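You operate a simulated robot arm through the tools that you are given. There is no shell and no other tool. Be economical: measure what you need, move in short steps, check, and stop when the job is done.

You run a simulated two-armed robot. Do the job below in one go: nothing can be reset, and whatever is moved stays where it is left.

Task
Test the oven at gas mark 2: heat it till the thermometer shows about 150 C.
Fine: pull the upper oven shelf out for the thermometer and push it back, door shut, oven off afterwards. Set down upright: oven thermometer. Where these are worked on the way, their far stop is far enough and under half their travel is too little: upper oven shelf.

It is judged by the outcome, as a careful person would: the job done as asked, and still so three seconds after it is handed in. It fails if anything else is knocked over, pushed out of place, dropped, spilled or broken.

Robot
Two 7-joint arms with two-finger parallel grippers on one trunk, on a base that drives. Base frame: it is fixed to the floor where the robot stands at the start and does not move with it; the origin is under the middle of the robot, x ahead of it, y to its left, z up; the surface under the hand at the start is at about z = 0.896. Units: m, degrees, N and s.
The left shoulder is at the start at [0.07, 0.156, 1.005], the right one opposite. Places, roughly: oven burner [1, 0.2, 0.3]; oven door [0.5, 0.2, 0.5]; oven knob [0.5, 0.2, 0.8]; top of the upper oven shelf [0.8, 0.2, 0.6]; upper oven shelf [0.8, 0.2, 0.6]; white cooker [0.8, 0.2, 0.8]. Payload 3.91 kg a hand.
The TCP of each hand is the grasp point between the finger pads, 0.03 m short of the fingertips. In the tool frame z runs along the fingers and y along their closing line. Largest opening 0.11 m; finger width 0.02, thickness 0.01; the body of the gripper, 0.048 by 0.112 m, starts 0.055 m behind the TCP.
Orientation is told as [roll, pitch, yaw] about the base's x, y, z axes, in that order, counted from this pose: with the fingers straight down and closing along the base's y, the tool's x points along the base's -x, its y along +y and its z along -z.

Tools
- The arms move only by the tool play_rows. It takes "left_motion", "right_motion" or both (then of equal length, played together; a hand with none holds still); each is a list of rows, each an object (a shift or turn left out is 0, a gripper value left out holds the last) with "dp": the shift along the tool's x, y, z in m, a list of three; "delta_rot": the turn, a rotation vector about the tool's x, y, z in rad, a list of three; "fingers": the opening in per cent of the stroke, from 0 (shut) to 100 (fully open). In form: [{"dp": [x, y, z], "delta_rot": [ax, ay, az], "fingers": fingers}, ...]. A call has 1 to 8 rows; each row is the pose to reach, as a shift and turn from the pose commanded when the call began, along the tool's axes at that moment. Each row takes 0.2 s and may step no farther than 0.05 m and 8.6 degrees from the row before; otherwise, or with a gripper value out of range, the whole call is refused. A pose out of reach is approached as far as the arm can. The call stops where the force on the tool passes 60 N (or 10 N more than at its start, if that is more) or the arm is blocked; 0.2 s more then pass. The fingers move at their own pace (about 0.108 m/s each) and stop on an object; they squeeze with about 29 N. The grip force told is the motor's: it shows also when the fingers shut on nothing. Time passes only in rows, and 0.2 s behind the last, so rows that repeat a pose let the fingers close. It gives the time, the measured TCP pose, the force on the tool (base axes), the opening and the grip force at its end, in the units of the frame above (readings bear some noise), with the torque about the TCP (base axes, N m) and any sound that the robot's microphone picked up, and new pictures: "views" is both (left out), scene, wrist or none (wrist: the cameras of the hands that moved).
- Cameras (640 x 400 px; columns grow to the right, rows downward): "scene" is now at [0.1223, 0.0399, 1.2221]; the picture's right is [0.50, -0.87, 0.00], its down [-0.58, -0.33, -0.75] and it looks along [0.65, 0.37, -0.66] (base axes); focal length 214 px, centre (320, 200). "left" rides on the left gripper at [0.072, -0.017, -0.104] in its tool frame; the picture's right is [0.23, 0.97, 0.00], its down [-0.76, 0.18, -0.62] and it looks along [-0.61, 0.14, 0.78] (tool axes); focal length 222 px, centre (320, 200). "right" rides on the right gripper at [0.072, 0.017, -0.103] in its tool frame; the picture's right is [-0.23, 0.97, 0.00], its down [-0.76, -0.18, -0.62] and it looks along [-0.61, -0.14, 0.78] (tool axes); focal length 222 px, centre (320, 200). There is no depth. A picture from a camera that has moved, and an enlarged one, comes with that camera's place and axes in the base frame and with its lens.
- move_column(by): slides the trunk up (or, below 0, down) by that many m; the arms and the scene camera ride with it, the base frame stays. It gives what a move gives, with no picture.
- steer(legs): drives the robot by 1 to 6 legs, each [ahead, left, turn to the left] in m, m and degrees, along the robot's own axes; the way and the turn of a leg run together, so that a leg with both is an arc; at most 1.5 m and 180 degrees a leg. The arms and the cameras ride along, it lands a little off, and it stops where it bumps. It gives what a move gives, and a new picture of the scene camera.
- turn_head(pan, tilt): turns the head with the scene camera to pan (to the left, within 86 degrees either way) and tilt (down, from -29 to 69), counted from straight ahead of the robot. It gives what a move gives, and a new picture of the scene camera.
- inspect(camera, box): a new picture of the part [left, top, right, bottom] of that camera's present view, enlarged. The clock stands still meanwhile.
- hand_in(): hands the job in; it is judged then, once.

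Go step by step. Nothing tells you exact positions but the pictures and the camera data: compare them with the known pose of the tool, close in by small moves and look again before you grip or let go. The budget is 120 turns and 260 pictures, counting those below and the enlarged ones. Unless the task says otherwise, let go and move clear before handing in, and close with one line.

The tools are called after "Call:" as a command line: name --argument value ..., lists and objects as JSON in quotes. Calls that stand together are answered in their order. play_rows: Moves the arms, as the interface text tells. Its arguments: {"type":"object","properties":{"left_motion":{"type":"array","items":{"type":"object","properties":{"dp":{"type":"array","items":{"type":"number"}},"delta_rot":{"type":"array","items":{"type":"number"}},"fingers":{"type":"number"}}}},"right_motion":{"type":"array","items":{"type":"object","properties":{"dp":{"type":"array","items":{"type":"number"}},"delta_rot":{"type":"array","items":{"type":"number"}},"fingers":{"type":"number"}}}},"views":{"type":"string","enum":["both","scene","wrist","none"]}},"required":[]} The other tools are called the same way: move_column (by) slides the trunk up or down; steer (legs) drives the base; turn_head (pan, tilt) turns the head that bears the scene camera; inspect (camera, box) takes an enlarged picture of a part of a camera's view; hand_in () hands the job in.

At the start:

```text
time: 0.0
left_tcp_pos: [0.4636, 0.5674, 1.0627]
left_orientation: [0.0, 0.0, 0.0]
left_ft_force: [-0.1, 0.0, 0.6]
left_ft_torque: [0.02, 0.01, 0.02]
left_finger_gap: 0.11
left_grip_force: 0.0
right_tcp_pos: [0.7208, 0.0266, 1.0131]
right_orientation: [0.0, 0.0, -0.1]
right_ft_force: [-0.2, -0.9, -0.7]
right_ft_torque: [0.01, 0.0, 0.01]
right_finger_gap: 0.11
right_grip_force: 0.1
trunk travel left (down, up): [-0.45, 0.49]
robot x, y, heading: [0.0033, 0.0003, 0.1]
head pan, tilt: [29.9, 41.6]
```

scene: 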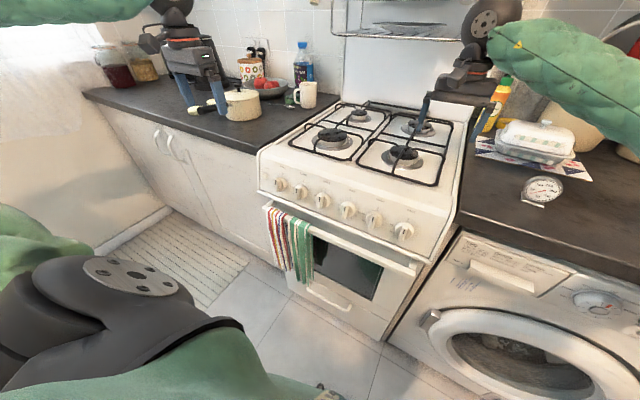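
right: 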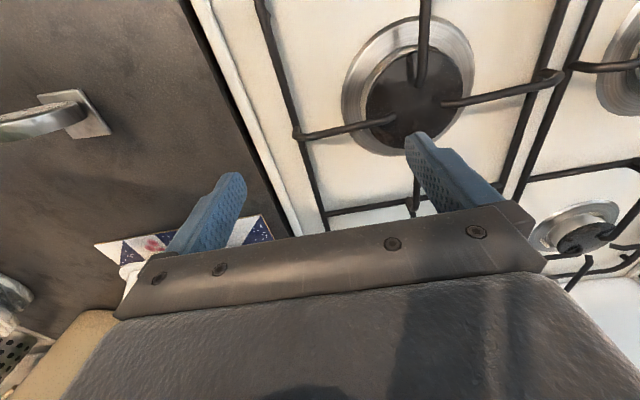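
left: 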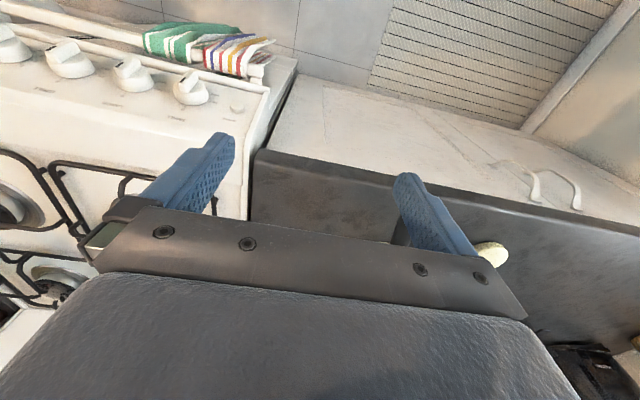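

I see the cooker ahead-left with six knobs, the oven door with a towel on its rail, and the thermometer on the right counter. I enlarge the knobs, the thermometer and the door.

Call:
inspect --camera "scene" --box '[255, 160, 425, 266]'

Call:
inspect --camera "scene" --box '[460, 110, 620, 210]'

Call:
inspect --camera "scene" --box '[240, 190, 440, 350]'

```text
3.76 times, centred on (340, 213) of scene
camera zoom: at [0.1223, 0.0399, 1.2221], right [0.5, -0.87, 0.0], down [-0.58, -0.33, -0.75], along [0.65, 0.37, -0.66], focal length 807 px, centre (245, 151)
```

zoom: 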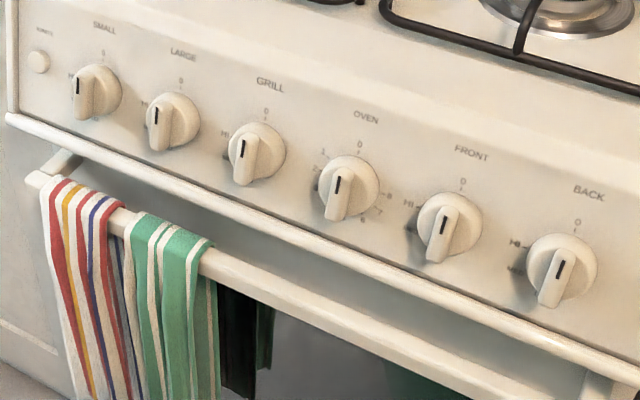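

```text
4.00 times, centred on (540, 160) of scene
camera zoom: at [0.1223, 0.0399, 1.2221], right [0.5, -0.87, 0.0], down [-0.58, -0.33, -0.75], along [0.65, 0.37, -0.66], focal length 858 px, centre (-560, 360)
```

zoom: 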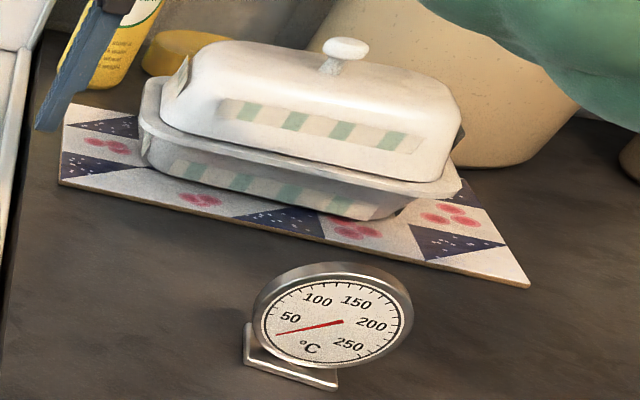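

```text
2.50 times, centred on (340, 270) of scene
camera zoom: at [0.1223, 0.0399, 1.2221], right [0.5, -0.87, 0.0], down [-0.58, -0.33, -0.75], along [0.65, 0.37, -0.66], focal length 536 px, centre (270, 25)
```

zoom: 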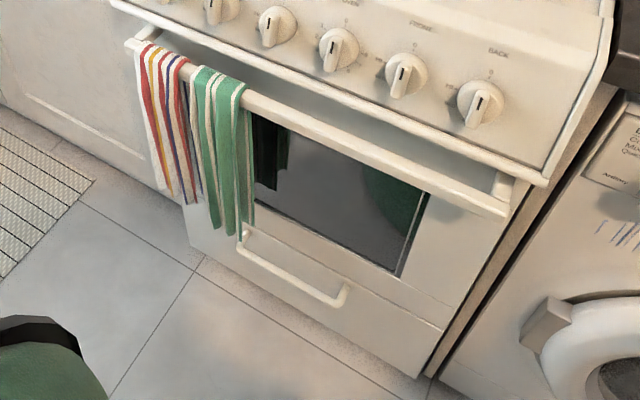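

The oven knob is the fourth one and the oven door has the rail with towels on it. I bring the right hand back and above the thermometer to see it well.

Call:
play_rows --right_motion '[{"dp": [0.02, -0.02, -0.03]}, {"dp": [0.045, -0.06, -0.04]}, {"dp": [0.07, -0.1, -0.05]}, {"dp": [0.09, -0.14, -0.05]}, {"dp": [0.11, -0.17, -0.05]}, {"dp": [0.12, -0.2, -0.05]}, {"dp": [0.12, -0.2, -0.05]}]'

Call:
inspect --camera "scene" --box '[310, 180, 390, 230]'

Call:
inspect --camera "scene" --box '[255, 165, 305, 196]'

```text
time: 1.6
left_tcp_pos: [0.4632, 0.5678, 1.0604]
left_orientation: [-0.2, 0.0, 0.0]
left_ft_force: [0.2, -0.1, 0.2]
left_ft_torque: [0.02, -0.01, -0.01]
left_finger_gap: 0.11
left_grip_force: 0.1
right_tcp_pos: [0.5999, -0.1731, 1.0644]
right_orientation: [0.1, 0.0, 0.0]
right_ft_force: [0.7, 0.8, -0.4]
right_ft_torque: [0.01, 0.02, -0.01]
right_finger_gap: 0.1101
right_grip_force: 0.0
trunk travel left (down, up): [-0.45, 0.49]
robot x, y, heading: [-0.0007, -0.002, -0.0]
head pan, tilt: [29.9, 41.6]
camera scene: at [0.1225, 0.0406, 1.2221], right [0.5, -0.87, 0.0], down [-0.58, -0.33, -0.75], along [0.65, 0.37, -0.66], focal length 214 px, centre (320, 200)
camera right: at [0.5277, -0.1563, 1.1685], right [0.23, 0.97, 0.0], down [0.76, -0.18, 0.62], along [0.61, -0.14, -0.78], focal length 222 px, centre (320, 200)
```

scene: 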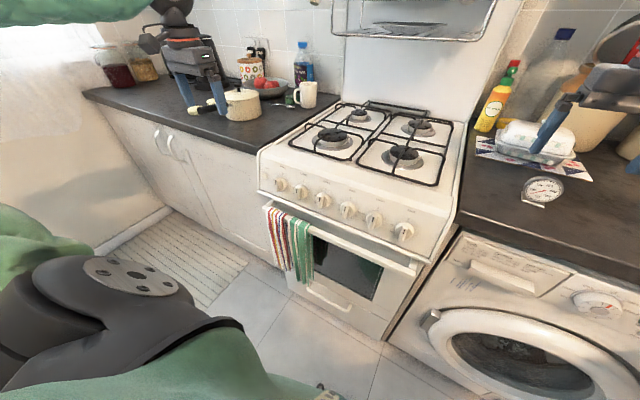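
right: 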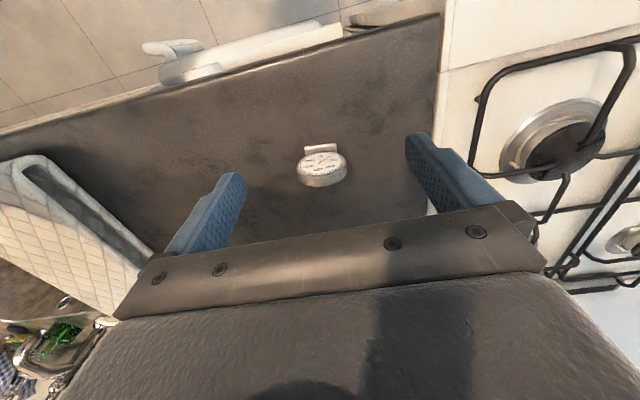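

```text
8.00 times, centred on (350, 205) of scene
camera zoom: at [0.1225, 0.0406, 1.2221], right [0.5, -0.87, 0.0], down [-0.58, -0.33, -0.75], along [0.65, 0.37, -0.66], focal length 1716 px, centre (80, 160)
```

zoom: 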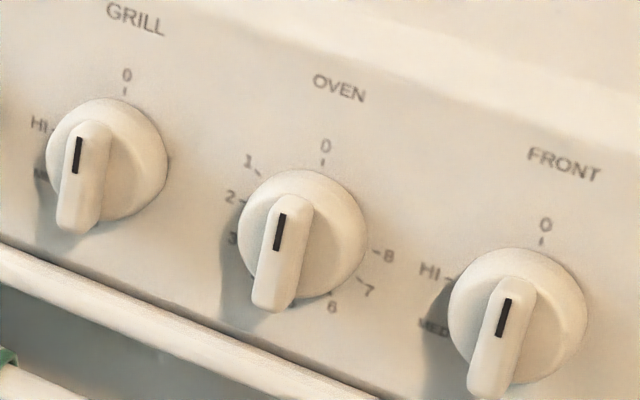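

```text
12.80 times, centred on (280, 180) of scene
camera zoom: at [0.1225, 0.0406, 1.2221], right [0.5, -0.87, 0.0], down [-0.58, -0.33, -0.75], along [0.65, 0.37, -0.66], focal length 2745 px, centre (832, 450)
```

zoom: 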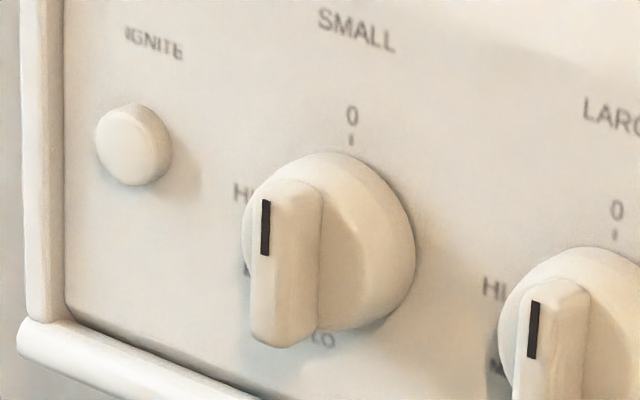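

The thermometer stands at about (0.66, -0.185), its dial facing the robot. I enlarge it from the wrist camera before planning the grip.

Call:
inspect --camera "right" --box '[280, 130, 360, 200]'

Call:
inspect --camera "scene" --box '[515, 165, 571, 215]'

```text
5.71 times, centred on (320, 165) of right
camera zoom: at [0.5277, -0.1563, 1.1685], right [0.23, 0.97, 0.0], down [0.76, -0.18, 0.62], along [0.61, -0.14, -0.78], focal length 1269 px, centre (320, 400)
```

zoom: 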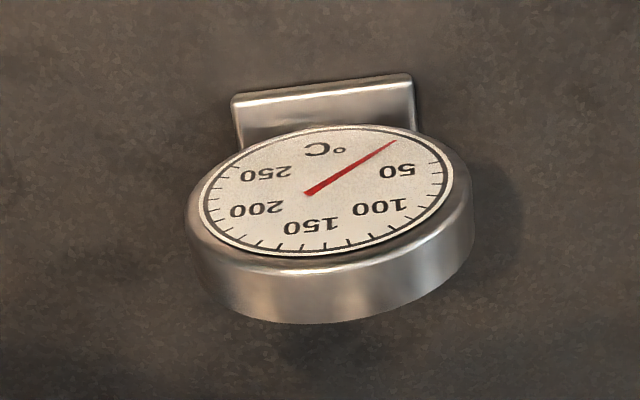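

```text
8.00 times, centred on (543, 190) of scene
camera zoom: at [0.1225, 0.0406, 1.2221], right [0.5, -0.87, 0.0], down [-0.58, -0.33, -0.75], along [0.65, 0.37, -0.66], focal length 1716 px, centre (-1464, 280)
```

zoom: 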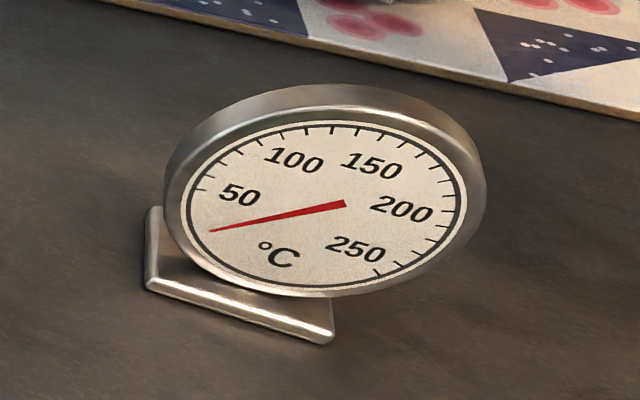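

The dial is an upright disc about 6 cm across and 1.6 cm thick, turned about -6 degrees. I turn the right hand about 84 degrees so it can grip the disc front to back.

Call:
play_rows --right_motion '[{"dp": [-0.01, 0, 0], "delta_rot": [0, 0, -0.147]}, {"dp": [-0.02, 0, 0], "delta_rot": [0, 0, -0.294]}, {"dp": [-0.03, 0, 0], "delta_rot": [0, 0, -0.441]}, {"dp": [-0.04, -0.01, 0], "delta_rot": [0, 0, -0.588]}, {"dp": [-0.05, -0.01, 0], "delta_rot": [0, 0, -0.735]}, {"dp": [-0.06, -0.01, 0], "delta_rot": [0, 0, -0.882]}, {"dp": [-0.06, -0.01, 0], "delta_rot": [0, 0, -1.029]}, {"dp": [-0.06, -0.01, 0], "delta_rot": [0, 0, -1.176]}]' --views "none"

Call:
play_rows --right_motion '[{"delta_rot": [0, 0, -0.145]}, {"delta_rot": [0, 0, -0.29]}, {"delta_rot": [0, 0, -0.29]}]'

```text
time: 3.4
left_tcp_pos: [0.4637, 0.5669, 1.0615]
left_orientation: [-0.1, 0.0, 0.0]
left_ft_force: [-0.9, 0.2, -0.5]
left_ft_torque: [-0.01, 0.02, 0.03]
left_finger_gap: 0.1099
left_grip_force: 0.0
right_tcp_pos: [0.6403, -0.1675, 1.0626]
right_orientation: [0.1, 0.0, 67.0]
right_ft_force: [-0.5, 0.8, -0.3]
right_ft_torque: [-0.02, -0.04, -0.04]
right_finger_gap: 0.1099
right_grip_force: 0.1
right hand out of reach, approached as far as the arm can: row 8
trunk travel left (down, up): [-0.45, 0.49]
robot x, y, heading: [0.0027, 0.0009, 0.1]
head pan, tilt: [29.9, 41.6]
```

```text
time: 4.2
left_tcp_pos: [0.4637, 0.5661, 1.0617]
left_orientation: [0.0, 0.1, 0.0]
left_ft_force: [-0.1, -0.7, 0.7]
left_ft_torque: [0.01, -0.01, -0.01]
left_finger_gap: 0.1099
left_grip_force: 0.2
right_tcp_pos: [0.5447, -0.0992, 1.0582]
right_orientation: [0.0, 0.1, 83.6]
right_ft_force: [0.3, 0.2, -0.3]
right_ft_torque: [0.05, 0.02, 0.01]
right_finger_gap: 0.1102
right_grip_force: 0.0
right hand out of reach, approached as far as the arm can: row 1, 2, 3
trunk travel left (down, up): [-0.45, 0.49]
robot x, y, heading: [-0.001, -0.0022, 0.1]
head pan, tilt: [29.9, 41.6]
camera scene: at [0.1223, 0.0394, 1.2221], right [0.5, -0.87, 0.0], down [-0.58, -0.33, -0.75], along [0.65, 0.37, -0.66], focal length 214 px, centre (320, 200)
camera right: at [0.5212, -0.1688, 1.1622], right [-0.94, 0.33, 0.0], down [0.26, 0.74, 0.62], along [0.21, 0.59, -0.78], focal length 222 px, centre (320, 200)
```

scene: 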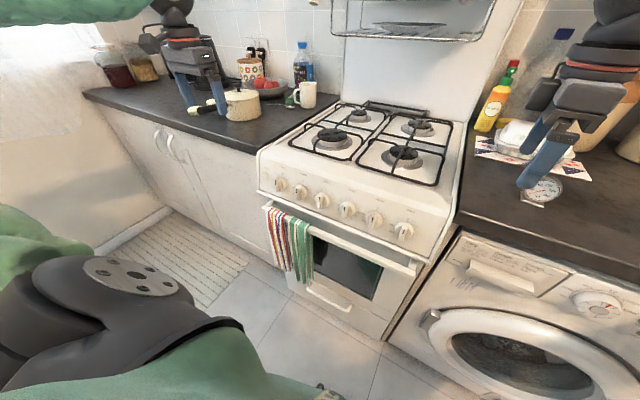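
right: 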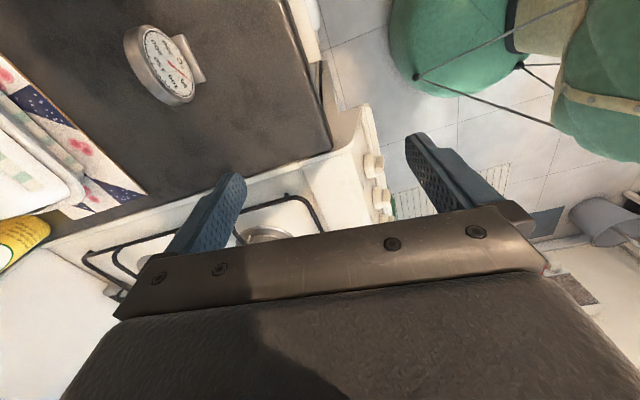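

The 84-degree turn is at the arm's limit, so I turn back and will grip the disc across its rim instead, which also leaves the dial in view.

Call:
play_rows --right_motion '[{"delta_rot": [0, 0, 0.147]}, {"delta_rot": [0, 0, 0.294]}, {"delta_rot": [0, 0, 0.441]}, {"delta_rot": [0, 0, 0.588]}, {"delta_rot": [0, 0, 0.735]}, {"delta_rot": [0, 0, 0.882]}, {"delta_rot": [0, 0, 1.029]}, {"delta_rot": [0, 0, 1.176]}]' --views "none"

Call:
play_rows --right_motion '[{"delta_rot": [0, 0, 0.14]}, {"delta_rot": [0, 0, 0.28]}, {"delta_rot": [0, 0, 0.395]}, {"delta_rot": [0, 0, 0.395]}]'

```text
time: 6.0
left_tcp_pos: [0.4629, 0.5659, 1.0621]
left_orientation: [0.0, 0.1, 0.0]
left_ft_force: [0.5, 0.3, 0.0]
left_ft_torque: [0.03, -0.06, -0.01]
left_finger_gap: 0.1101
left_grip_force: 0.0
right_tcp_pos: [0.5464, -0.0972, 1.0589]
right_orientation: [0.0, -0.1, 16.6]
right_ft_force: [-0.2, 0.9, 0.7]
right_ft_torque: [-0.01, -0.01, 0.02]
right_finger_gap: 0.1098
right_grip_force: 0.2
trunk travel left (down, up): [-0.45, 0.49]
robot x, y, heading: [-0.0022, 0.0017, -0.1]
head pan, tilt: [29.9, 41.6]
```

```text
time: 7.0
left_tcp_pos: [0.4636, 0.5667, 1.0614]
left_orientation: [0.0, 0.0, 0.0]
left_ft_force: [-0.2, -0.8, -0.3]
left_ft_torque: [-0.02, 0.02, 0.05]
left_finger_gap: 0.1102
left_grip_force: 0.0
right_tcp_pos: [0.546, -0.0972, 1.0596]
right_orientation: [-0.1, 0.0, -6.1]
right_ft_force: [0.3, 0.0, -0.3]
right_ft_torque: [0.0, 0.0, -0.02]
right_finger_gap: 0.1099
right_grip_force: 0.1
trunk travel left (down, up): [-0.45, 0.49]
robot x, y, heading: [0.0001, 0.0032, -0.0]
head pan, tilt: [29.9, 41.6]
camera scene: at [0.1222, 0.0398, 1.2221], right [0.5, -0.87, 0.0], down [-0.58, -0.33, -0.75], along [0.65, 0.37, -0.66], focal length 214 px, centre (320, 200)
camera right: at [0.4769, -0.0731, 1.1632], right [0.33, 0.94, 0.0], down [0.74, -0.26, 0.62], along [0.59, -0.21, -0.78], focal length 222 px, centre (320, 200)
```

scene: 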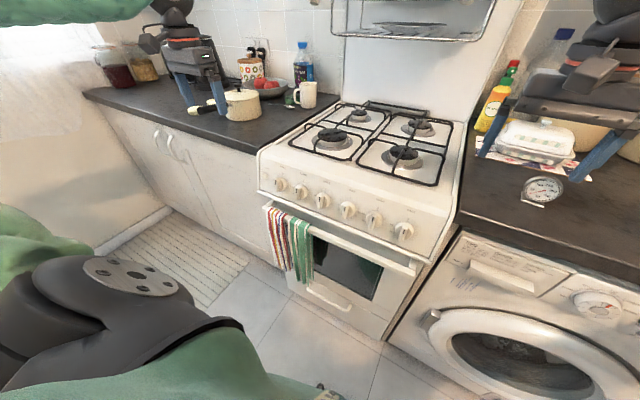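
right: 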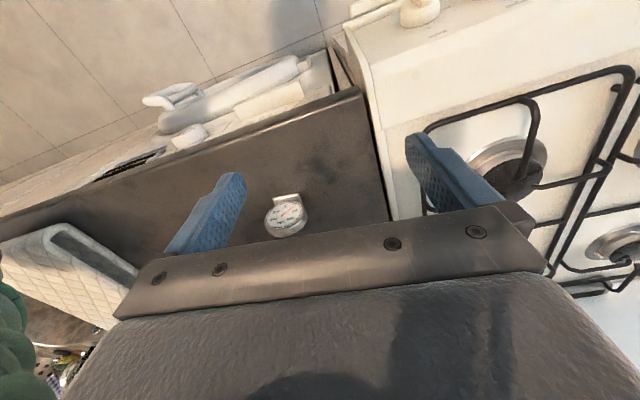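

The thermometer's centre works out near (0.661, -0.186, 0.94). I move over it at height, come partly down and look.

Call:
play_rows --right_motion '[{"dp": [-0.04, -0.025, 0]}, {"dp": [-0.08, -0.05, 0]}, {"dp": [-0.115, -0.072, 0]}, {"dp": [-0.124, -0.076, 0.03]}, {"dp": [-0.124, -0.076, 0.06]}, {"dp": [-0.124, -0.076, 0.06]}]'

```text
time: 8.4
left_tcp_pos: [0.4634, 0.567, 1.0634]
left_orientation: [0.1, -0.1, 0.0]
left_ft_force: [-0.2, -0.5, 0.5]
left_ft_torque: [0.0, -0.01, 0.0]
left_finger_gap: 0.1101
left_grip_force: 0.0
right_tcp_pos: [0.6606, -0.1871, 0.9978]
right_orientation: [0.0, -0.1, -6.0]
right_ft_force: [0.1, -0.2, 0.4]
right_ft_torque: [-0.02, -0.02, 0.0]
right_finger_gap: 0.1099
right_grip_force: 0.0
trunk travel left (down, up): [-0.45, 0.49]
robot x, y, heading: [0.0018, 0.0008, 0.0]
head pan, tilt: [29.9, 41.6]
camera scene: at [0.1221, 0.04, 1.2222], right [0.5, -0.87, 0.0], down [-0.58, -0.33, -0.75], along [0.65, 0.37, -0.66], focal length 214 px, centre (320, 200)
camera right: at [0.5915, -0.1619, 1.1026], right [0.33, 0.94, 0.0], down [0.74, -0.26, 0.62], along [0.59, -0.2, -0.78], focal length 222 px, centre (320, 200)
```

scene: 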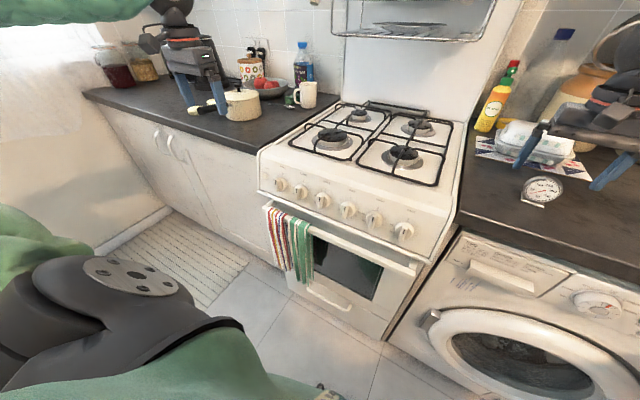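
right: 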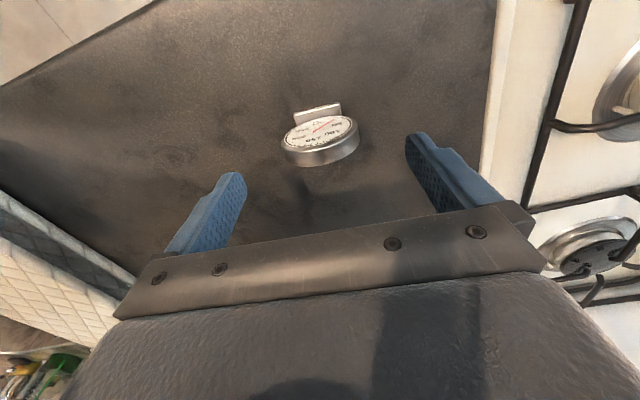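

The disc sits between the fingers and is aligned with them. I go down 5.5 cm and close.

Call:
play_rows --right_motion '[{"dp": [0.003, 0, 0.03]}, {"dp": [0.003, 0, 0.053]}, {"dp": [0.003, 0, 0.053]}]'

```text
time: 9.2
left_tcp_pos: [0.463, 0.5669, 1.0623]
left_orientation: [-0.1, 0.1, 0.0]
left_ft_force: [-0.6, 0.0, 0.2]
left_ft_torque: [0.0, -0.02, 0.0]
left_finger_gap: 0.11
left_grip_force: 0.1
right_tcp_pos: [0.6586, -0.1861, 0.9462]
right_orientation: [0.0, 0.0, -5.9]
right_ft_force: [0.5, 0.7, 0.1]
right_ft_torque: [-0.03, 0.03, 0.02]
right_finger_gap: 0.1099
right_grip_force: 0.1
trunk travel left (down, up): [-0.45, 0.49]
robot x, y, heading: [-0.0018, 0.0002, 0.0]
head pan, tilt: [29.9, 41.6]
camera scene: at [0.1221, 0.0399, 1.2222], right [0.5, -0.87, 0.0], down [-0.58, -0.33, -0.75], along [0.65, 0.37, -0.66], focal length 214 px, centre (320, 200)
camera right: at [0.5886, -0.1615, 1.0503], right [0.33, 0.94, 0.0], down [0.74, -0.26, 0.62], along [0.59, -0.2, -0.78], focal length 222 px, centre (320, 200)
```

scene: 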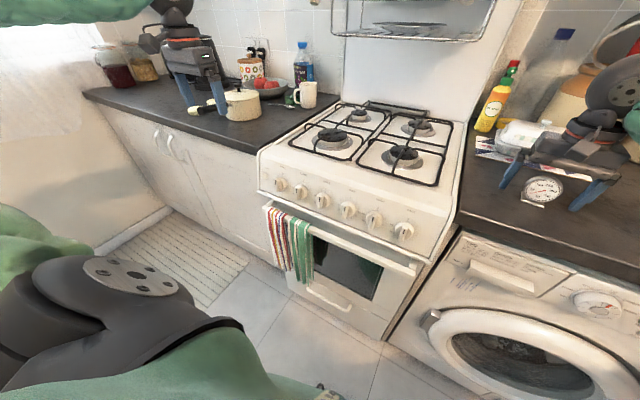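
right: 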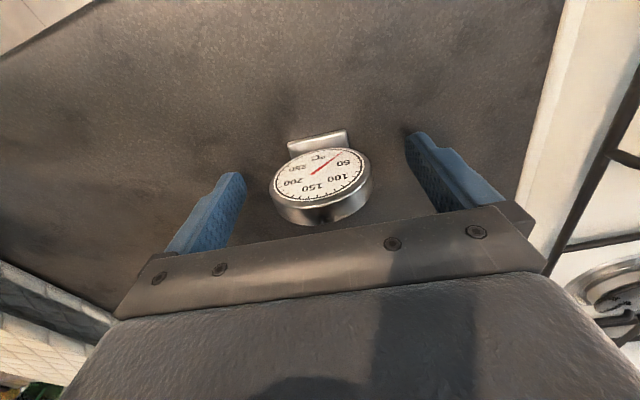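

The rim lies centred between the pads. I close the right fingers.

Call:
play_rows --right_motion '[{"fingers": 0}, {"fingers": 0}, {"fingers": 0}, {"fingers": 0}]' --views "wrist"

```text
time: 10.2
left_tcp_pos: [0.4629, 0.5652, 1.0624]
left_orientation: [0.0, 0.0, 0.0]
left_ft_force: [-0.7, 0.0, 0.8]
left_ft_torque: [0.01, -0.03, 0.01]
left_finger_gap: 0.1101
left_grip_force: 0.1
right_tcp_pos: [0.6578, -0.1856, 0.9473]
right_orientation: [0.1, 0.0, -6.1]
right_ft_force: [-0.7, 0.0, 0.0]
right_ft_torque: [-0.03, -0.02, -0.04]
right_finger_gap: 0.057
right_grip_force: 29.0
trunk travel left (down, up): [-0.45, 0.49]
robot x, y, heading: [-0.0015, 0.0013, 0.1]
head pan, tilt: [29.9, 41.6]
camera right: at [0.5887, -0.1616, 1.0503], right [0.33, 0.94, 0.0], down [0.74, -0.26, 0.62], along [0.59, -0.2, -0.78], focal length 222 px, centre (320, 200)
```

right: 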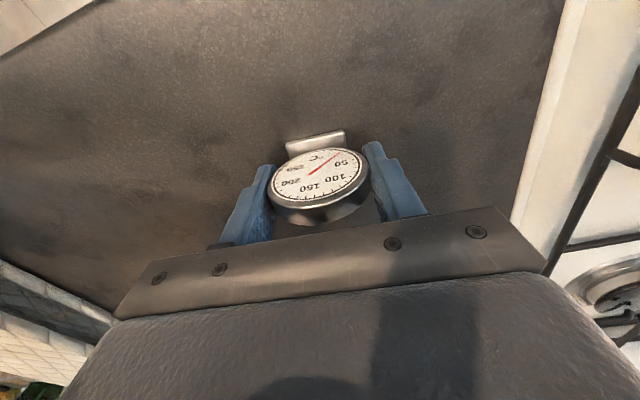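

I have it, with its base 5.1 cm below the TCP. I lift it and draw it back, then reverse the robot to make room for the door.

Call:
play_rows --right_motion '[{"dp": [0, 0, -0.04]}, {"dp": [0, 0, -0.08]}, {"dp": [0.03, 0, -0.11]}, {"dp": [0.07, -0.02, -0.12]}, {"dp": [0.11, -0.04, -0.12]}, {"dp": [0.15, -0.05, -0.12]}, {"dp": [0.18, -0.05, -0.12]}, {"dp": [0.18, -0.05, -0.12]}]' --views "wrist"

Call:
steer --legs '[[-0.35, 0, 0]]'

Call:
turn_head --pan 8 --tilt 55

```text
time: 12.0
left_tcp_pos: [0.4637, 0.5661, 1.0619]
left_orientation: [0.0, 0.0, 0.0]
left_ft_force: [0.2, 0.7, 0.3]
left_ft_torque: [-0.05, 0.0, -0.01]
left_finger_gap: 0.1101
left_grip_force: 0.1
right_tcp_pos: [0.474, -0.2168, 1.0647]
right_orientation: [0.0, 0.0, -5.9]
right_ft_force: [0.3, -0.2, -1.0]
right_ft_torque: [0.01, 0.0, 0.02]
right_finger_gap: 0.057
right_grip_force: 28.9
trunk travel left (down, up): [-0.45, 0.49]
robot x, y, heading: [0.0012, -0.0015, 0.0]
head pan, tilt: [29.9, 41.6]
camera right: at [0.4045, -0.1926, 1.1698], right [0.33, 0.94, 0.0], down [0.74, -0.26, 0.62], along [0.59, -0.2, -0.78], focal length 222 px, centre (320, 200)
```

right: 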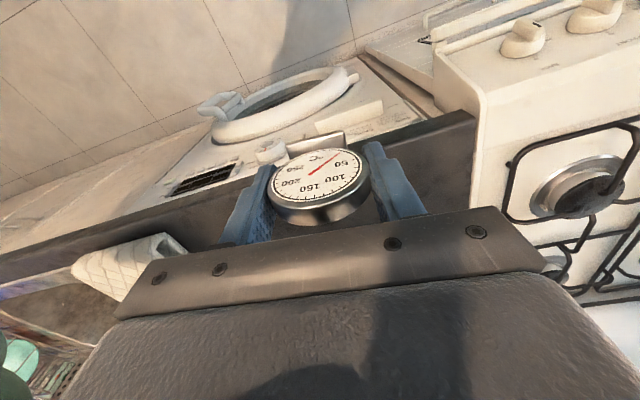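

```text
time: 14.3
left_tcp_pos: [0.1143, 0.5668, 1.0619]
left_orientation: [0.0, 0.0, 0.0]
left_ft_force: [-0.9, 0.2, 0.4]
left_ft_torque: [-0.01, -0.04, -0.02]
left_finger_gap: 0.1098
left_grip_force: 0.1
right_tcp_pos: [0.1253, -0.2167, 1.0667]
right_orientation: [-0.1, 0.0, -6.0]
right_ft_force: [0.8, 0.6, -1.3]
right_ft_torque: [0.01, -0.03, 0.03]
right_finger_gap: 0.0569
right_grip_force: 29.4
trunk travel left (down, up): [-0.45, 0.49]
robot x, y, heading: [-0.3482, 0.0002, 0.2]
head pan, tilt: [29.9, 41.6]
camera scene: at [-0.2273, 0.0397, 1.2223], right [0.5, -0.87, 0.0], down [-0.57, -0.33, -0.75], along [0.65, 0.37, -0.66], focal length 214 px, centre (320, 200)
```

scene: 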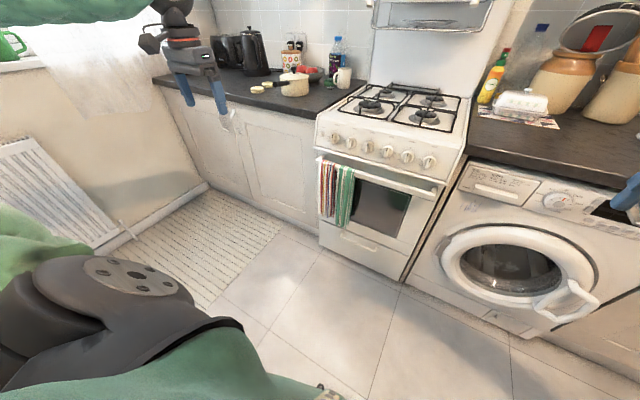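

```text
time: 15.1
left_tcp_pos: [0.1147, 0.5671, 1.0621]
left_orientation: [0.0, 0.0, 0.1]
left_ft_force: [-0.3, 0.5, -1.1]
left_ft_torque: [0.02, 0.03, 0.01]
left_finger_gap: 0.1102
left_grip_force: 0.0
right_tcp_pos: [0.1255, -0.2158, 1.0655]
right_orientation: [0.0, 0.0, -6.0]
right_ft_force: [0.1, 0.2, -1.2]
right_ft_torque: [-0.03, 0.0, 0.02]
right_finger_gap: 0.0568
right_grip_force: 29.1
trunk travel left (down, up): [-0.45, 0.49]
robot x, y, heading: [-0.3437, 0.0025, 0.2]
head pan, tilt: [8.0, 55.0]
camera scene: at [-0.2277, 0.008, 1.2038], right [0.14, -0.99, 0.0], down [-0.81, -0.12, -0.57], along [0.57, 0.08, -0.82], focal length 214 px, centre (320, 200)
```

scene: 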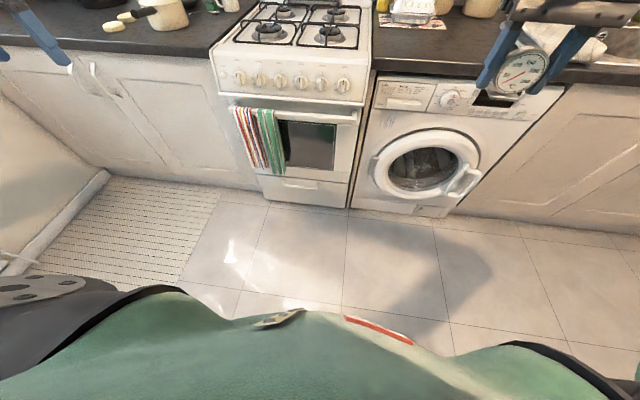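

I have more room now; I enlarge the cooker's front to learn how the door opens.

Call:
inspect --camera "scene" --box '[200, 90, 390, 210]'

Call:
inspect --camera "scene" --box '[210, 60, 380, 110]'

```text
3.33 times, centred on (295, 150) of scene
camera zoom: at [-0.2277, 0.008, 1.2038], right [0.14, -0.99, 0.0], down [-0.81, -0.12, -0.57], along [0.57, 0.08, -0.82], focal length 715 px, centre (403, 367)
```

zoom: 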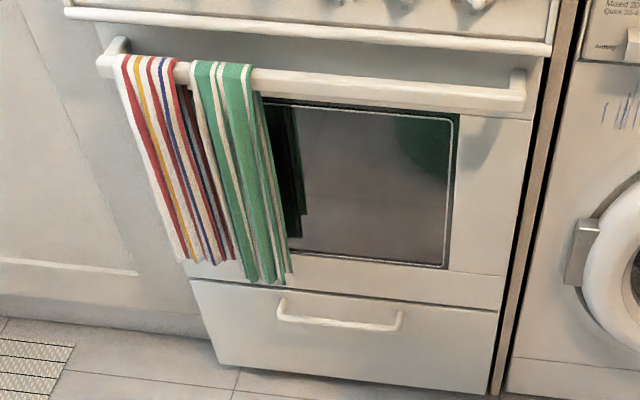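

```text
3.76 times, centred on (295, 85) of scene
camera zoom: at [-0.2277, 0.008, 1.2038], right [0.14, -0.99, 0.0], down [-0.81, -0.12, -0.57], along [0.57, 0.08, -0.82], focal length 807 px, centre (414, 633)
```

zoom: 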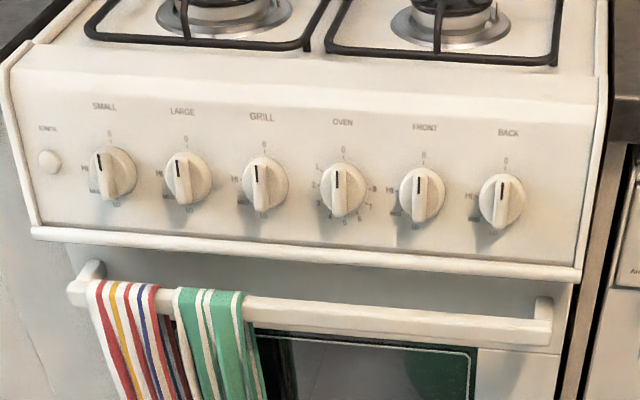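

The door is drop-down, with the rail near (0.50, y -0.03..0.47, 0.72), the hinge near z 0.30, and the oven knob near (0.50, 0.18, 0.84). I back off slightly more, lower the trunk and turn the left hand to point forward with its fingers closing vertically.

Call:
steer --legs '[[-0.1, 0, 0]]'

Call:
move_column --by -0.2

Call:
play_rows --left_motion '[{"delta_rot": [0.0863, -0.0863, -0.0863]}, {"delta_rot": [0.1726, -0.1726, -0.1726]}, {"delta_rot": [0.2589, -0.2589, -0.2589]}, {"delta_rot": [0.3452, -0.3452, -0.3452]}, {"delta_rot": [0.4315, -0.4315, -0.4315]}, {"delta_rot": [0.5178, -0.5178, -0.5178]}, {"delta_rot": [0.6041, -0.6041, -0.6041]}, {"delta_rot": [0.6904, -0.6904, -0.6904]}]' --views "none"

Call:
play_rows --left_motion '[{"delta_rot": [0.0863, -0.0863, -0.0863]}, {"delta_rot": [0.1726, -0.1726, -0.1726]}, {"delta_rot": [0.2589, -0.2589, -0.2589]}, {"delta_rot": [0.3452, -0.3452, -0.3452]}, {"delta_rot": [0.4315, -0.4315, -0.4315]}, {"delta_rot": [0.5178, -0.5178, -0.5178]}, {"delta_rot": [0.5178, -0.5178, -0.5178]}]'

```text
time: 16.2
left_tcp_pos: [0.0141, 0.5662, 1.0628]
left_orientation: [0.0, -0.1, 0.1]
left_ft_force: [-0.8, -0.9, -0.1]
left_ft_torque: [0.02, -0.02, 0.02]
left_finger_gap: 0.1102
left_grip_force: 0.0
right_tcp_pos: [0.0247, -0.2156, 1.0676]
right_orientation: [0.0, -0.1, -5.9]
right_ft_force: [-1.1, -0.2, -1.1]
right_ft_torque: [-0.02, -0.02, 0.0]
right_finger_gap: 0.0569
right_grip_force: 28.6
trunk travel left (down, up): [-0.45, 0.49]
robot x, y, heading: [-0.4493, -0.0004, -0.2]
head pan, tilt: [8.0, 55.0]
camera scene: at [-0.3285, 0.0078, 1.204], right [0.14, -0.99, 0.0], down [-0.81, -0.11, -0.57], along [0.57, 0.08, -0.82], focal length 214 px, centre (320, 200)
```

scene: 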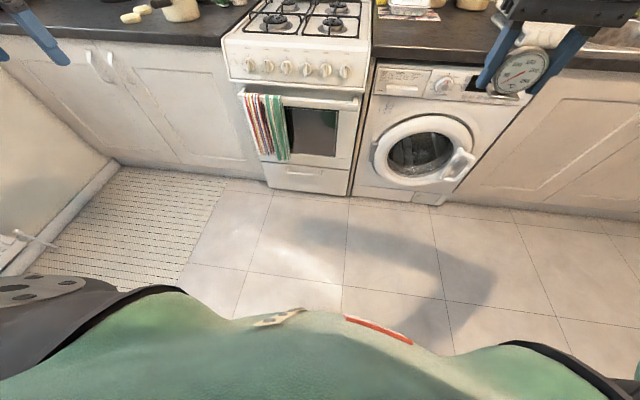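

```text
time: 18.4
left_tcp_pos: [0.0146, 0.5664, 0.8627]
left_orientation: [0.0, 0.1, 0.1]
left_ft_force: [-0.1, 0.4, 0.1]
left_ft_torque: [0.01, -0.01, 0.02]
left_finger_gap: 0.1104
left_grip_force: 0.1
right_tcp_pos: [0.0271, -0.2163, 0.8665]
right_orientation: [0.0, 0.1, -6.0]
right_ft_force: [0.0, 0.9, -1.4]
right_ft_torque: [0.02, 0.0, 0.02]
right_finger_gap: 0.0571
right_grip_force: 28.9
trunk travel left (down, up): [-0.25, 0.69]
robot x, y, heading: [-0.4502, 0.0024, 0.4]
head pan, tilt: [8.0, 55.0]
```

```text
time: 20.2
left_tcp_pos: [0.0159, 0.5665, 0.862]
left_orientation: [-52.5, -19.0, 52.5]
left_ft_force: [1.1, 0.5, -0.9]
left_ft_torque: [0.0, 0.01, 0.0]
left_finger_gap: 0.1103
left_grip_force: 0.0
right_tcp_pos: [0.0262, -0.2164, 0.8663]
right_orientation: [0.0, -0.1, -6.0]
right_ft_force: [-0.7, 0.1, -2.0]
right_ft_torque: [-0.04, 0.02, 0.0]
right_finger_gap: 0.0569
right_grip_force: 28.9
trunk travel left (down, up): [-0.25, 0.69]
robot x, y, heading: [-0.4487, 0.0019, -0.3]
head pan, tilt: [8.0, 55.0]
```

```text
time: 21.8
left_tcp_pos: [0.0206, 0.5743, 0.8646]
left_orientation: [-90.1, 0.0, 90.0]
left_ft_force: [-0.2, -0.5, -0.1]
left_ft_torque: [-0.03, 0.01, 0.02]
left_finger_gap: 0.1101
left_grip_force: 0.1
left hand out of reach, approached as far as the arm can: row 6, 7
right_tcp_pos: [0.0272, -0.2175, 0.8663]
right_orientation: [0.0, 0.0, -6.0]
right_ft_force: [0.1, -0.1, -0.7]
right_ft_torque: [-0.02, 0.03, 0.0]
right_finger_gap: 0.057
right_grip_force: 28.7
trunk travel left (down, up): [-0.25, 0.69]
robot x, y, heading: [-0.4494, 0.0008, 0.1]
head pan, tilt: [8.0, 55.0]
camera scene: at [-0.327, 0.0077, 1.0038], right [0.14, -0.99, 0.0], down [-0.81, -0.11, -0.57], along [0.57, 0.08, -0.82], focal length 214 px, centre (320, 200)
camera left: at [-0.0829, 0.5014, 0.8796], right [0.0, -0.23, -0.97], down [-0.62, 0.76, -0.18], along [0.78, 0.61, -0.14], focal length 222 px, centre (320, 200)
```

scene: 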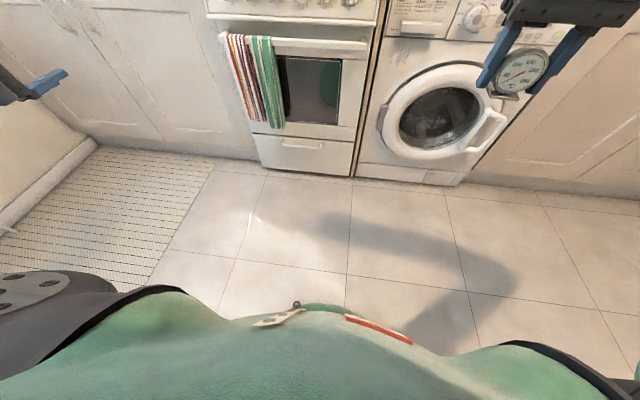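
left: 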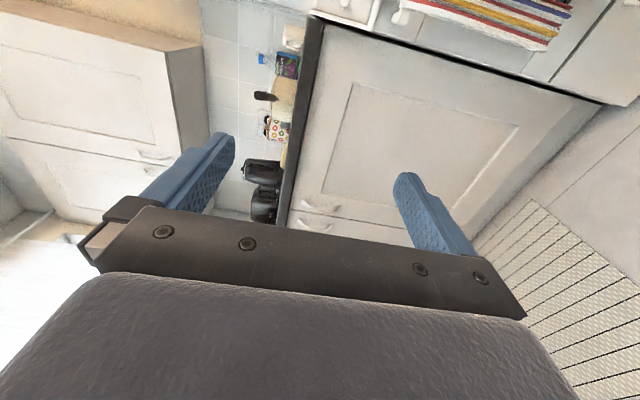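

Left hand now points forward. I shift the robot right a little, aim the head, and bring the left hand in front of the rail's bare part.

Call:
steer --legs '[[0, -0.15, 0]]'

Call:
play_rows --left_motion '[{"dp": [0.04, 0.015, 0.01], "fingers": 55}, {"dp": [0.08, 0.03, 0.02]}, {"dp": [0.12, 0.045, 0.04]}, {"dp": [0.155, 0.06, 0.065]}, {"dp": [0.19, 0.075, 0.09]}, {"dp": [0.22, 0.09, 0.12]}, {"dp": [0.25, 0.105, 0.15]}, {"dp": [0.28, 0.12, 0.18]}]' --views "none"

Call:
play_rows --left_motion '[{"dp": [0.02, 0.01, 0.04]}, {"dp": [0.04, 0.02, 0.08]}, {"dp": [0.05, 0.025, 0.12]}, {"dp": [0.05, 0.025, 0.16]}, {"dp": [0.05, 0.025, 0.19]}, {"dp": [0.05, 0.025, 0.19]}]' --views "wrist"

Call:
turn_head --pan 18 --tilt 30

```text
time: 23.2
left_tcp_pos: [0.0202, 0.4232, 0.8647]
left_orientation: [-89.9, -0.1, 89.9]
left_ft_force: [0.1, -0.8, 0.3]
left_ft_torque: [0.04, 0.06, 0.03]
left_finger_gap: 0.1101
left_grip_force: 0.0
right_tcp_pos: [0.0259, -0.3677, 0.8664]
right_orientation: [0.1, 0.0, -6.1]
right_ft_force: [1.7, -0.1, -0.7]
right_ft_torque: [0.02, 0.0, 0.03]
right_finger_gap: 0.0569
right_grip_force: 29.1
trunk travel left (down, up): [-0.25, 0.69]
robot x, y, heading: [-0.4461, -0.1498, -0.2]
head pan, tilt: [8.0, 55.0]
camera scene: at [-0.3267, -0.1428, 1.0038], right [0.14, -0.99, 0.0], down [-0.81, -0.11, -0.57], along [0.57, 0.08, -0.82], focal length 214 px, centre (320, 200)
```

scene: 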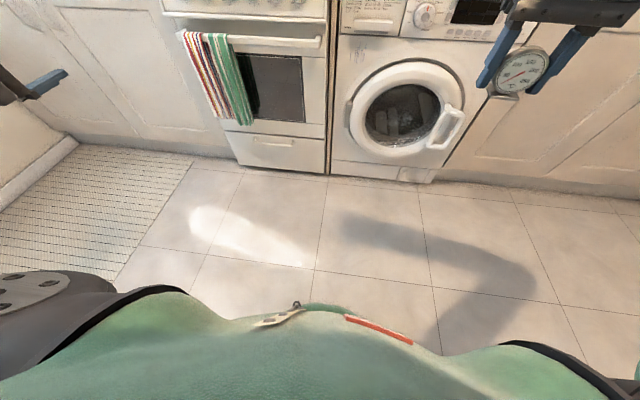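

```text
time: 25.0
left_tcp_pos: [0.1939, 0.1632, 0.7342]
left_orientation: [-90.4, -0.2, 89.1]
left_ft_force: [0.3, -0.8, 0.1]
left_ft_torque: [-0.03, -0.01, 0.05]
left_finger_gap: 0.0604
left_grip_force: 0.0
left hand out of reach, approached as far as the arm can: row 1, 2, 3, 4, 5, 6, 7, 8
right_tcp_pos: [0.0274, -0.3671, 0.8649]
right_orientation: [0.2, 0.2, -5.9]
right_ft_force: [-0.3, -1.0, -1.9]
right_ft_torque: [0.03, -0.01, -0.02]
right_finger_gap: 0.057
right_grip_force: 29.6
trunk travel left (down, up): [-0.25, 0.69]
robot x, y, heading: [-0.4461, -0.1457, -0.0]
head pan, tilt: [8.0, 55.0]
```

```text
time: 26.4
left_tcp_pos: [0.3633, 0.1331, 0.6947]
left_orientation: [-91.3, -0.2, 88.2]
left_ft_force: [0.1, -0.4, -0.5]
left_ft_torque: [-0.02, -0.03, 0.01]
left_finger_gap: 0.0607
left_grip_force: 0.0
left hand out of reach, approached as far as the arm can: row 1, 2, 3, 4, 5, 6
right_tcp_pos: [0.0264, -0.3676, 0.8666]
right_orientation: [0.1, 0.0, -6.0]
right_ft_force: [0.3, -0.8, -1.3]
right_ft_torque: [0.06, 0.01, -0.02]
right_finger_gap: 0.0569
right_grip_force: 29.4
trunk travel left (down, up): [-0.25, 0.69]
robot x, y, heading: [-0.446, -0.1513, 0.1]
head pan, tilt: [8.0, 55.0]
camera left: at [0.2579, 0.0632, 0.7079], right [0.01, -0.22, -0.97], down [-0.59, 0.78, -0.19], along [0.8, 0.58, -0.12], focal length 222 px, centre (320, 200)
```

left: 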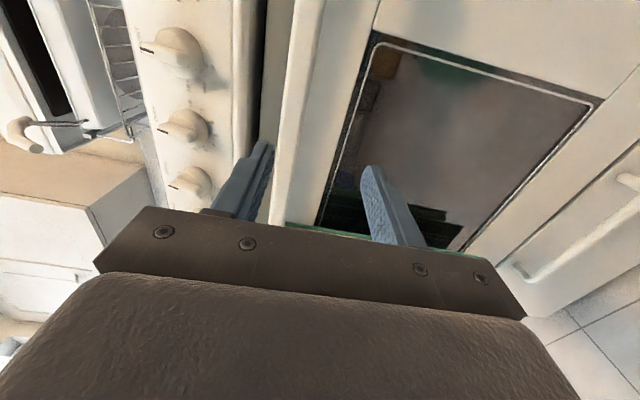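

```text
time: 27.3
left_tcp_pos: [0.3625, 0.132, 0.6934]
left_orientation: [-91.3, -0.1, 88.2]
left_ft_force: [0.2, 0.2, -0.1]
left_ft_torque: [0.02, -0.03, -0.01]
left_finger_gap: 0.0603
left_grip_force: 0.0
right_tcp_pos: [0.0273, -0.3662, 0.8661]
right_orientation: [0.1, 0.0, -6.1]
right_ft_force: [-0.1, 0.3, -2.2]
right_ft_torque: [0.03, 0.01, -0.02]
right_finger_gap: 0.057
right_grip_force: 29.0
trunk travel left (down, up): [-0.25, 0.69]
robot x, y, heading: [-0.4496, -0.15, 0.2]
head pan, tilt: [18.0, 30.0]
camera scene: at [-0.3119, -0.1241, 1.0397], right [0.31, -0.95, 0.0], down [-0.48, -0.15, -0.87], along [0.82, 0.27, -0.5], focal length 214 px, centre (320, 200)
```

scene: 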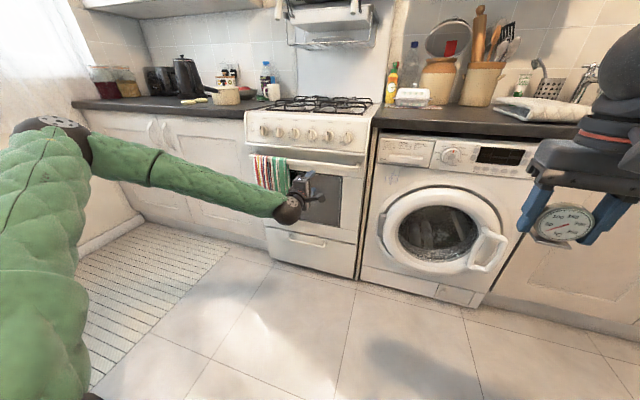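

The rail lies at z ≈ 0.72, centred slightly above the fingers. I raise the trunk 2.5 cm, narrow the fingers a bit, and approach with the base.

Call:
move_column --by 0.025

Call:
play_rows --left_motion '[{"fingers": 46}, {"fingers": 46}]' --views "none"

Call:
steer --legs '[[0.08, 0, 0]]'

Call:
inspect --camera "left" --box '[0, 0, 640, 400]'

```text
time: 28.0
left_tcp_pos: [0.3632, 0.1346, 0.7195]
left_orientation: [-91.3, 0.0, 88.1]
left_ft_force: [-0.3, -0.3, 0.8]
left_ft_torque: [0.02, -0.01, -0.01]
left_finger_gap: 0.0604
left_grip_force: 0.1
right_tcp_pos: [0.0281, -0.3662, 0.8911]
right_orientation: [0.0, 0.0, -5.9]
right_ft_force: [0.8, 0.0, -2.2]
right_ft_torque: [0.02, 0.0, -0.02]
right_finger_gap: 0.0569
right_grip_force: 29.2
trunk travel left (down, up): [-0.275, 0.665]
robot x, y, heading: [-0.4449, -0.1491, 0.2]
head pan, tilt: [18.0, 30.0]
```

```text
time: 28.6
left_tcp_pos: [0.362, 0.1321, 0.719]
left_orientation: [-91.3, -0.1, 88.2]
left_ft_force: [-0.1, -0.3, -0.6]
left_ft_torque: [-0.02, 0.0, 0.0]
left_finger_gap: 0.0507
left_grip_force: 0.0
right_tcp_pos: [0.0264, -0.3668, 0.8911]
right_orientation: [-0.1, 0.0, -5.9]
right_ft_force: [-0.2, -0.2, -1.8]
right_ft_torque: [0.01, 0.01, 0.0]
right_finger_gap: 0.057
right_grip_force: 28.8
trunk travel left (down, up): [-0.275, 0.665]
robot x, y, heading: [-0.4478, -0.147, -0.3]
head pan, tilt: [18.0, 30.0]
```

```text
time: 29.6
left_tcp_pos: [0.4435, 0.1334, 0.7186]
left_orientation: [-91.3, -0.1, 88.2]
left_ft_force: [-0.9, 0.4, 0.0]
left_ft_torque: [0.0, -0.02, -0.03]
left_finger_gap: 0.0508
left_grip_force: 0.1
right_tcp_pos: [0.1063, -0.3663, 0.8913]
right_orientation: [0.0, 0.1, -6.0]
right_ft_force: [1.3, -0.1, -1.7]
right_ft_torque: [0.01, -0.01, -0.03]
right_finger_gap: 0.0566
right_grip_force: 28.9
trunk travel left (down, up): [-0.275, 0.665]
robot x, y, heading: [-0.3727, -0.1492, 0.3]
head pan, tilt: [18.0, 30.0]
camera scene: at [-0.2312, -0.1239, 1.0645], right [0.31, -0.95, 0.0], down [-0.48, -0.15, -0.87], along [0.82, 0.27, -0.5], focal length 214 px, centre (320, 200)
```

scene: 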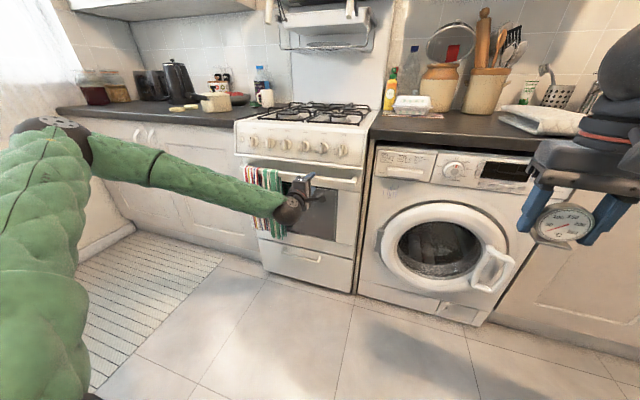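

```text
1.00 times, centred on (320, 200) of left (not enlarged: the box is as wide or as high as the picture)
camera zoom: at [0.3374, 0.0643, 0.7317], right [0.01, -0.23, -0.97], down [-0.6, 0.78, -0.19], along [0.8, 0.58, -0.12], focal length 222 px, centre (320, 200)
```

zoom: 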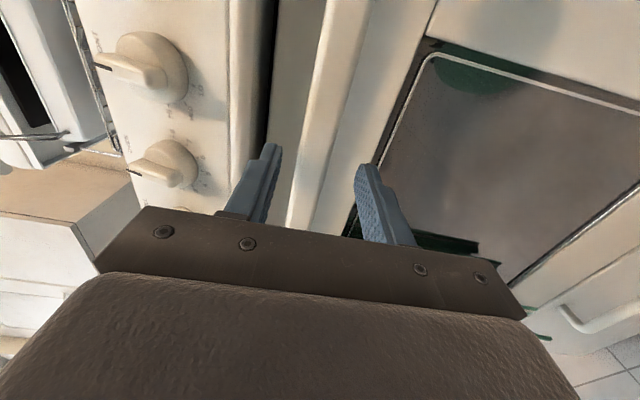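

The rail is centred between the open fingers. I move in 5.5 cm more.

Call:
steer --legs '[[0.055, 0, 0]]'

Call:
inspect --camera "left" --box '[0, 0, 640, 400]'

```text
time: 30.6
left_tcp_pos: [0.4986, 0.1345, 0.7192]
left_orientation: [-91.3, -0.1, 88.2]
left_ft_force: [0.3, 0.5, 0.0]
left_ft_torque: [0.01, 0.01, 0.0]
left_finger_gap: 0.0506
left_grip_force: 0.1
right_tcp_pos: [0.1642, -0.3662, 0.8911]
right_orientation: [0.0, 0.0, -5.9]
right_ft_force: [0.6, -0.5, -1.3]
right_ft_torque: [-0.01, 0.01, -0.03]
right_finger_gap: 0.0567
right_grip_force: 29.4
trunk travel left (down, up): [-0.275, 0.665]
robot x, y, heading: [-0.3061, -0.149, 0.0]
head pan, tilt: [18.0, 30.0]
camera scene: at [-0.1758, -0.1239, 1.0646], right [0.31, -0.95, 0.0], down [-0.48, -0.15, -0.87], along [0.82, 0.27, -0.5], focal length 214 px, centre (320, 200)
```

scene: 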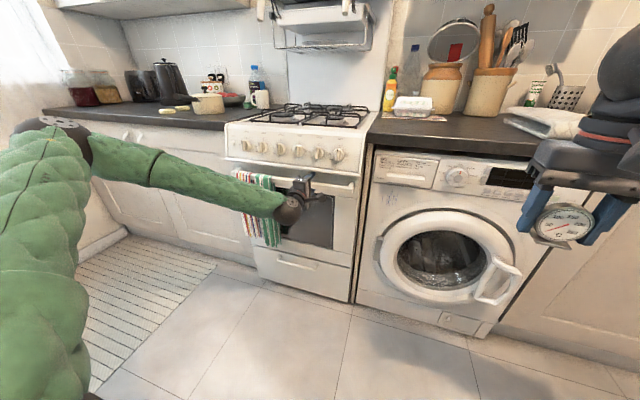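

```text
1.00 times, centred on (320, 200) of left (not enlarged: the box is as wide or as high as the picture)
camera zoom: at [0.393, 0.0643, 0.7321], right [0.01, -0.23, -0.97], down [-0.59, 0.78, -0.19], along [0.8, 0.58, -0.12], focal length 222 px, centre (320, 200)
```

zoom: 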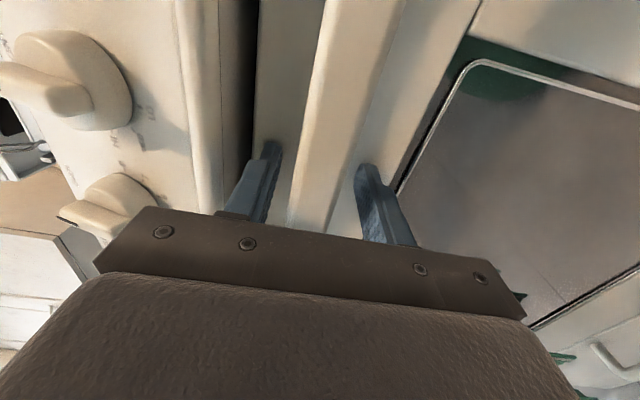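

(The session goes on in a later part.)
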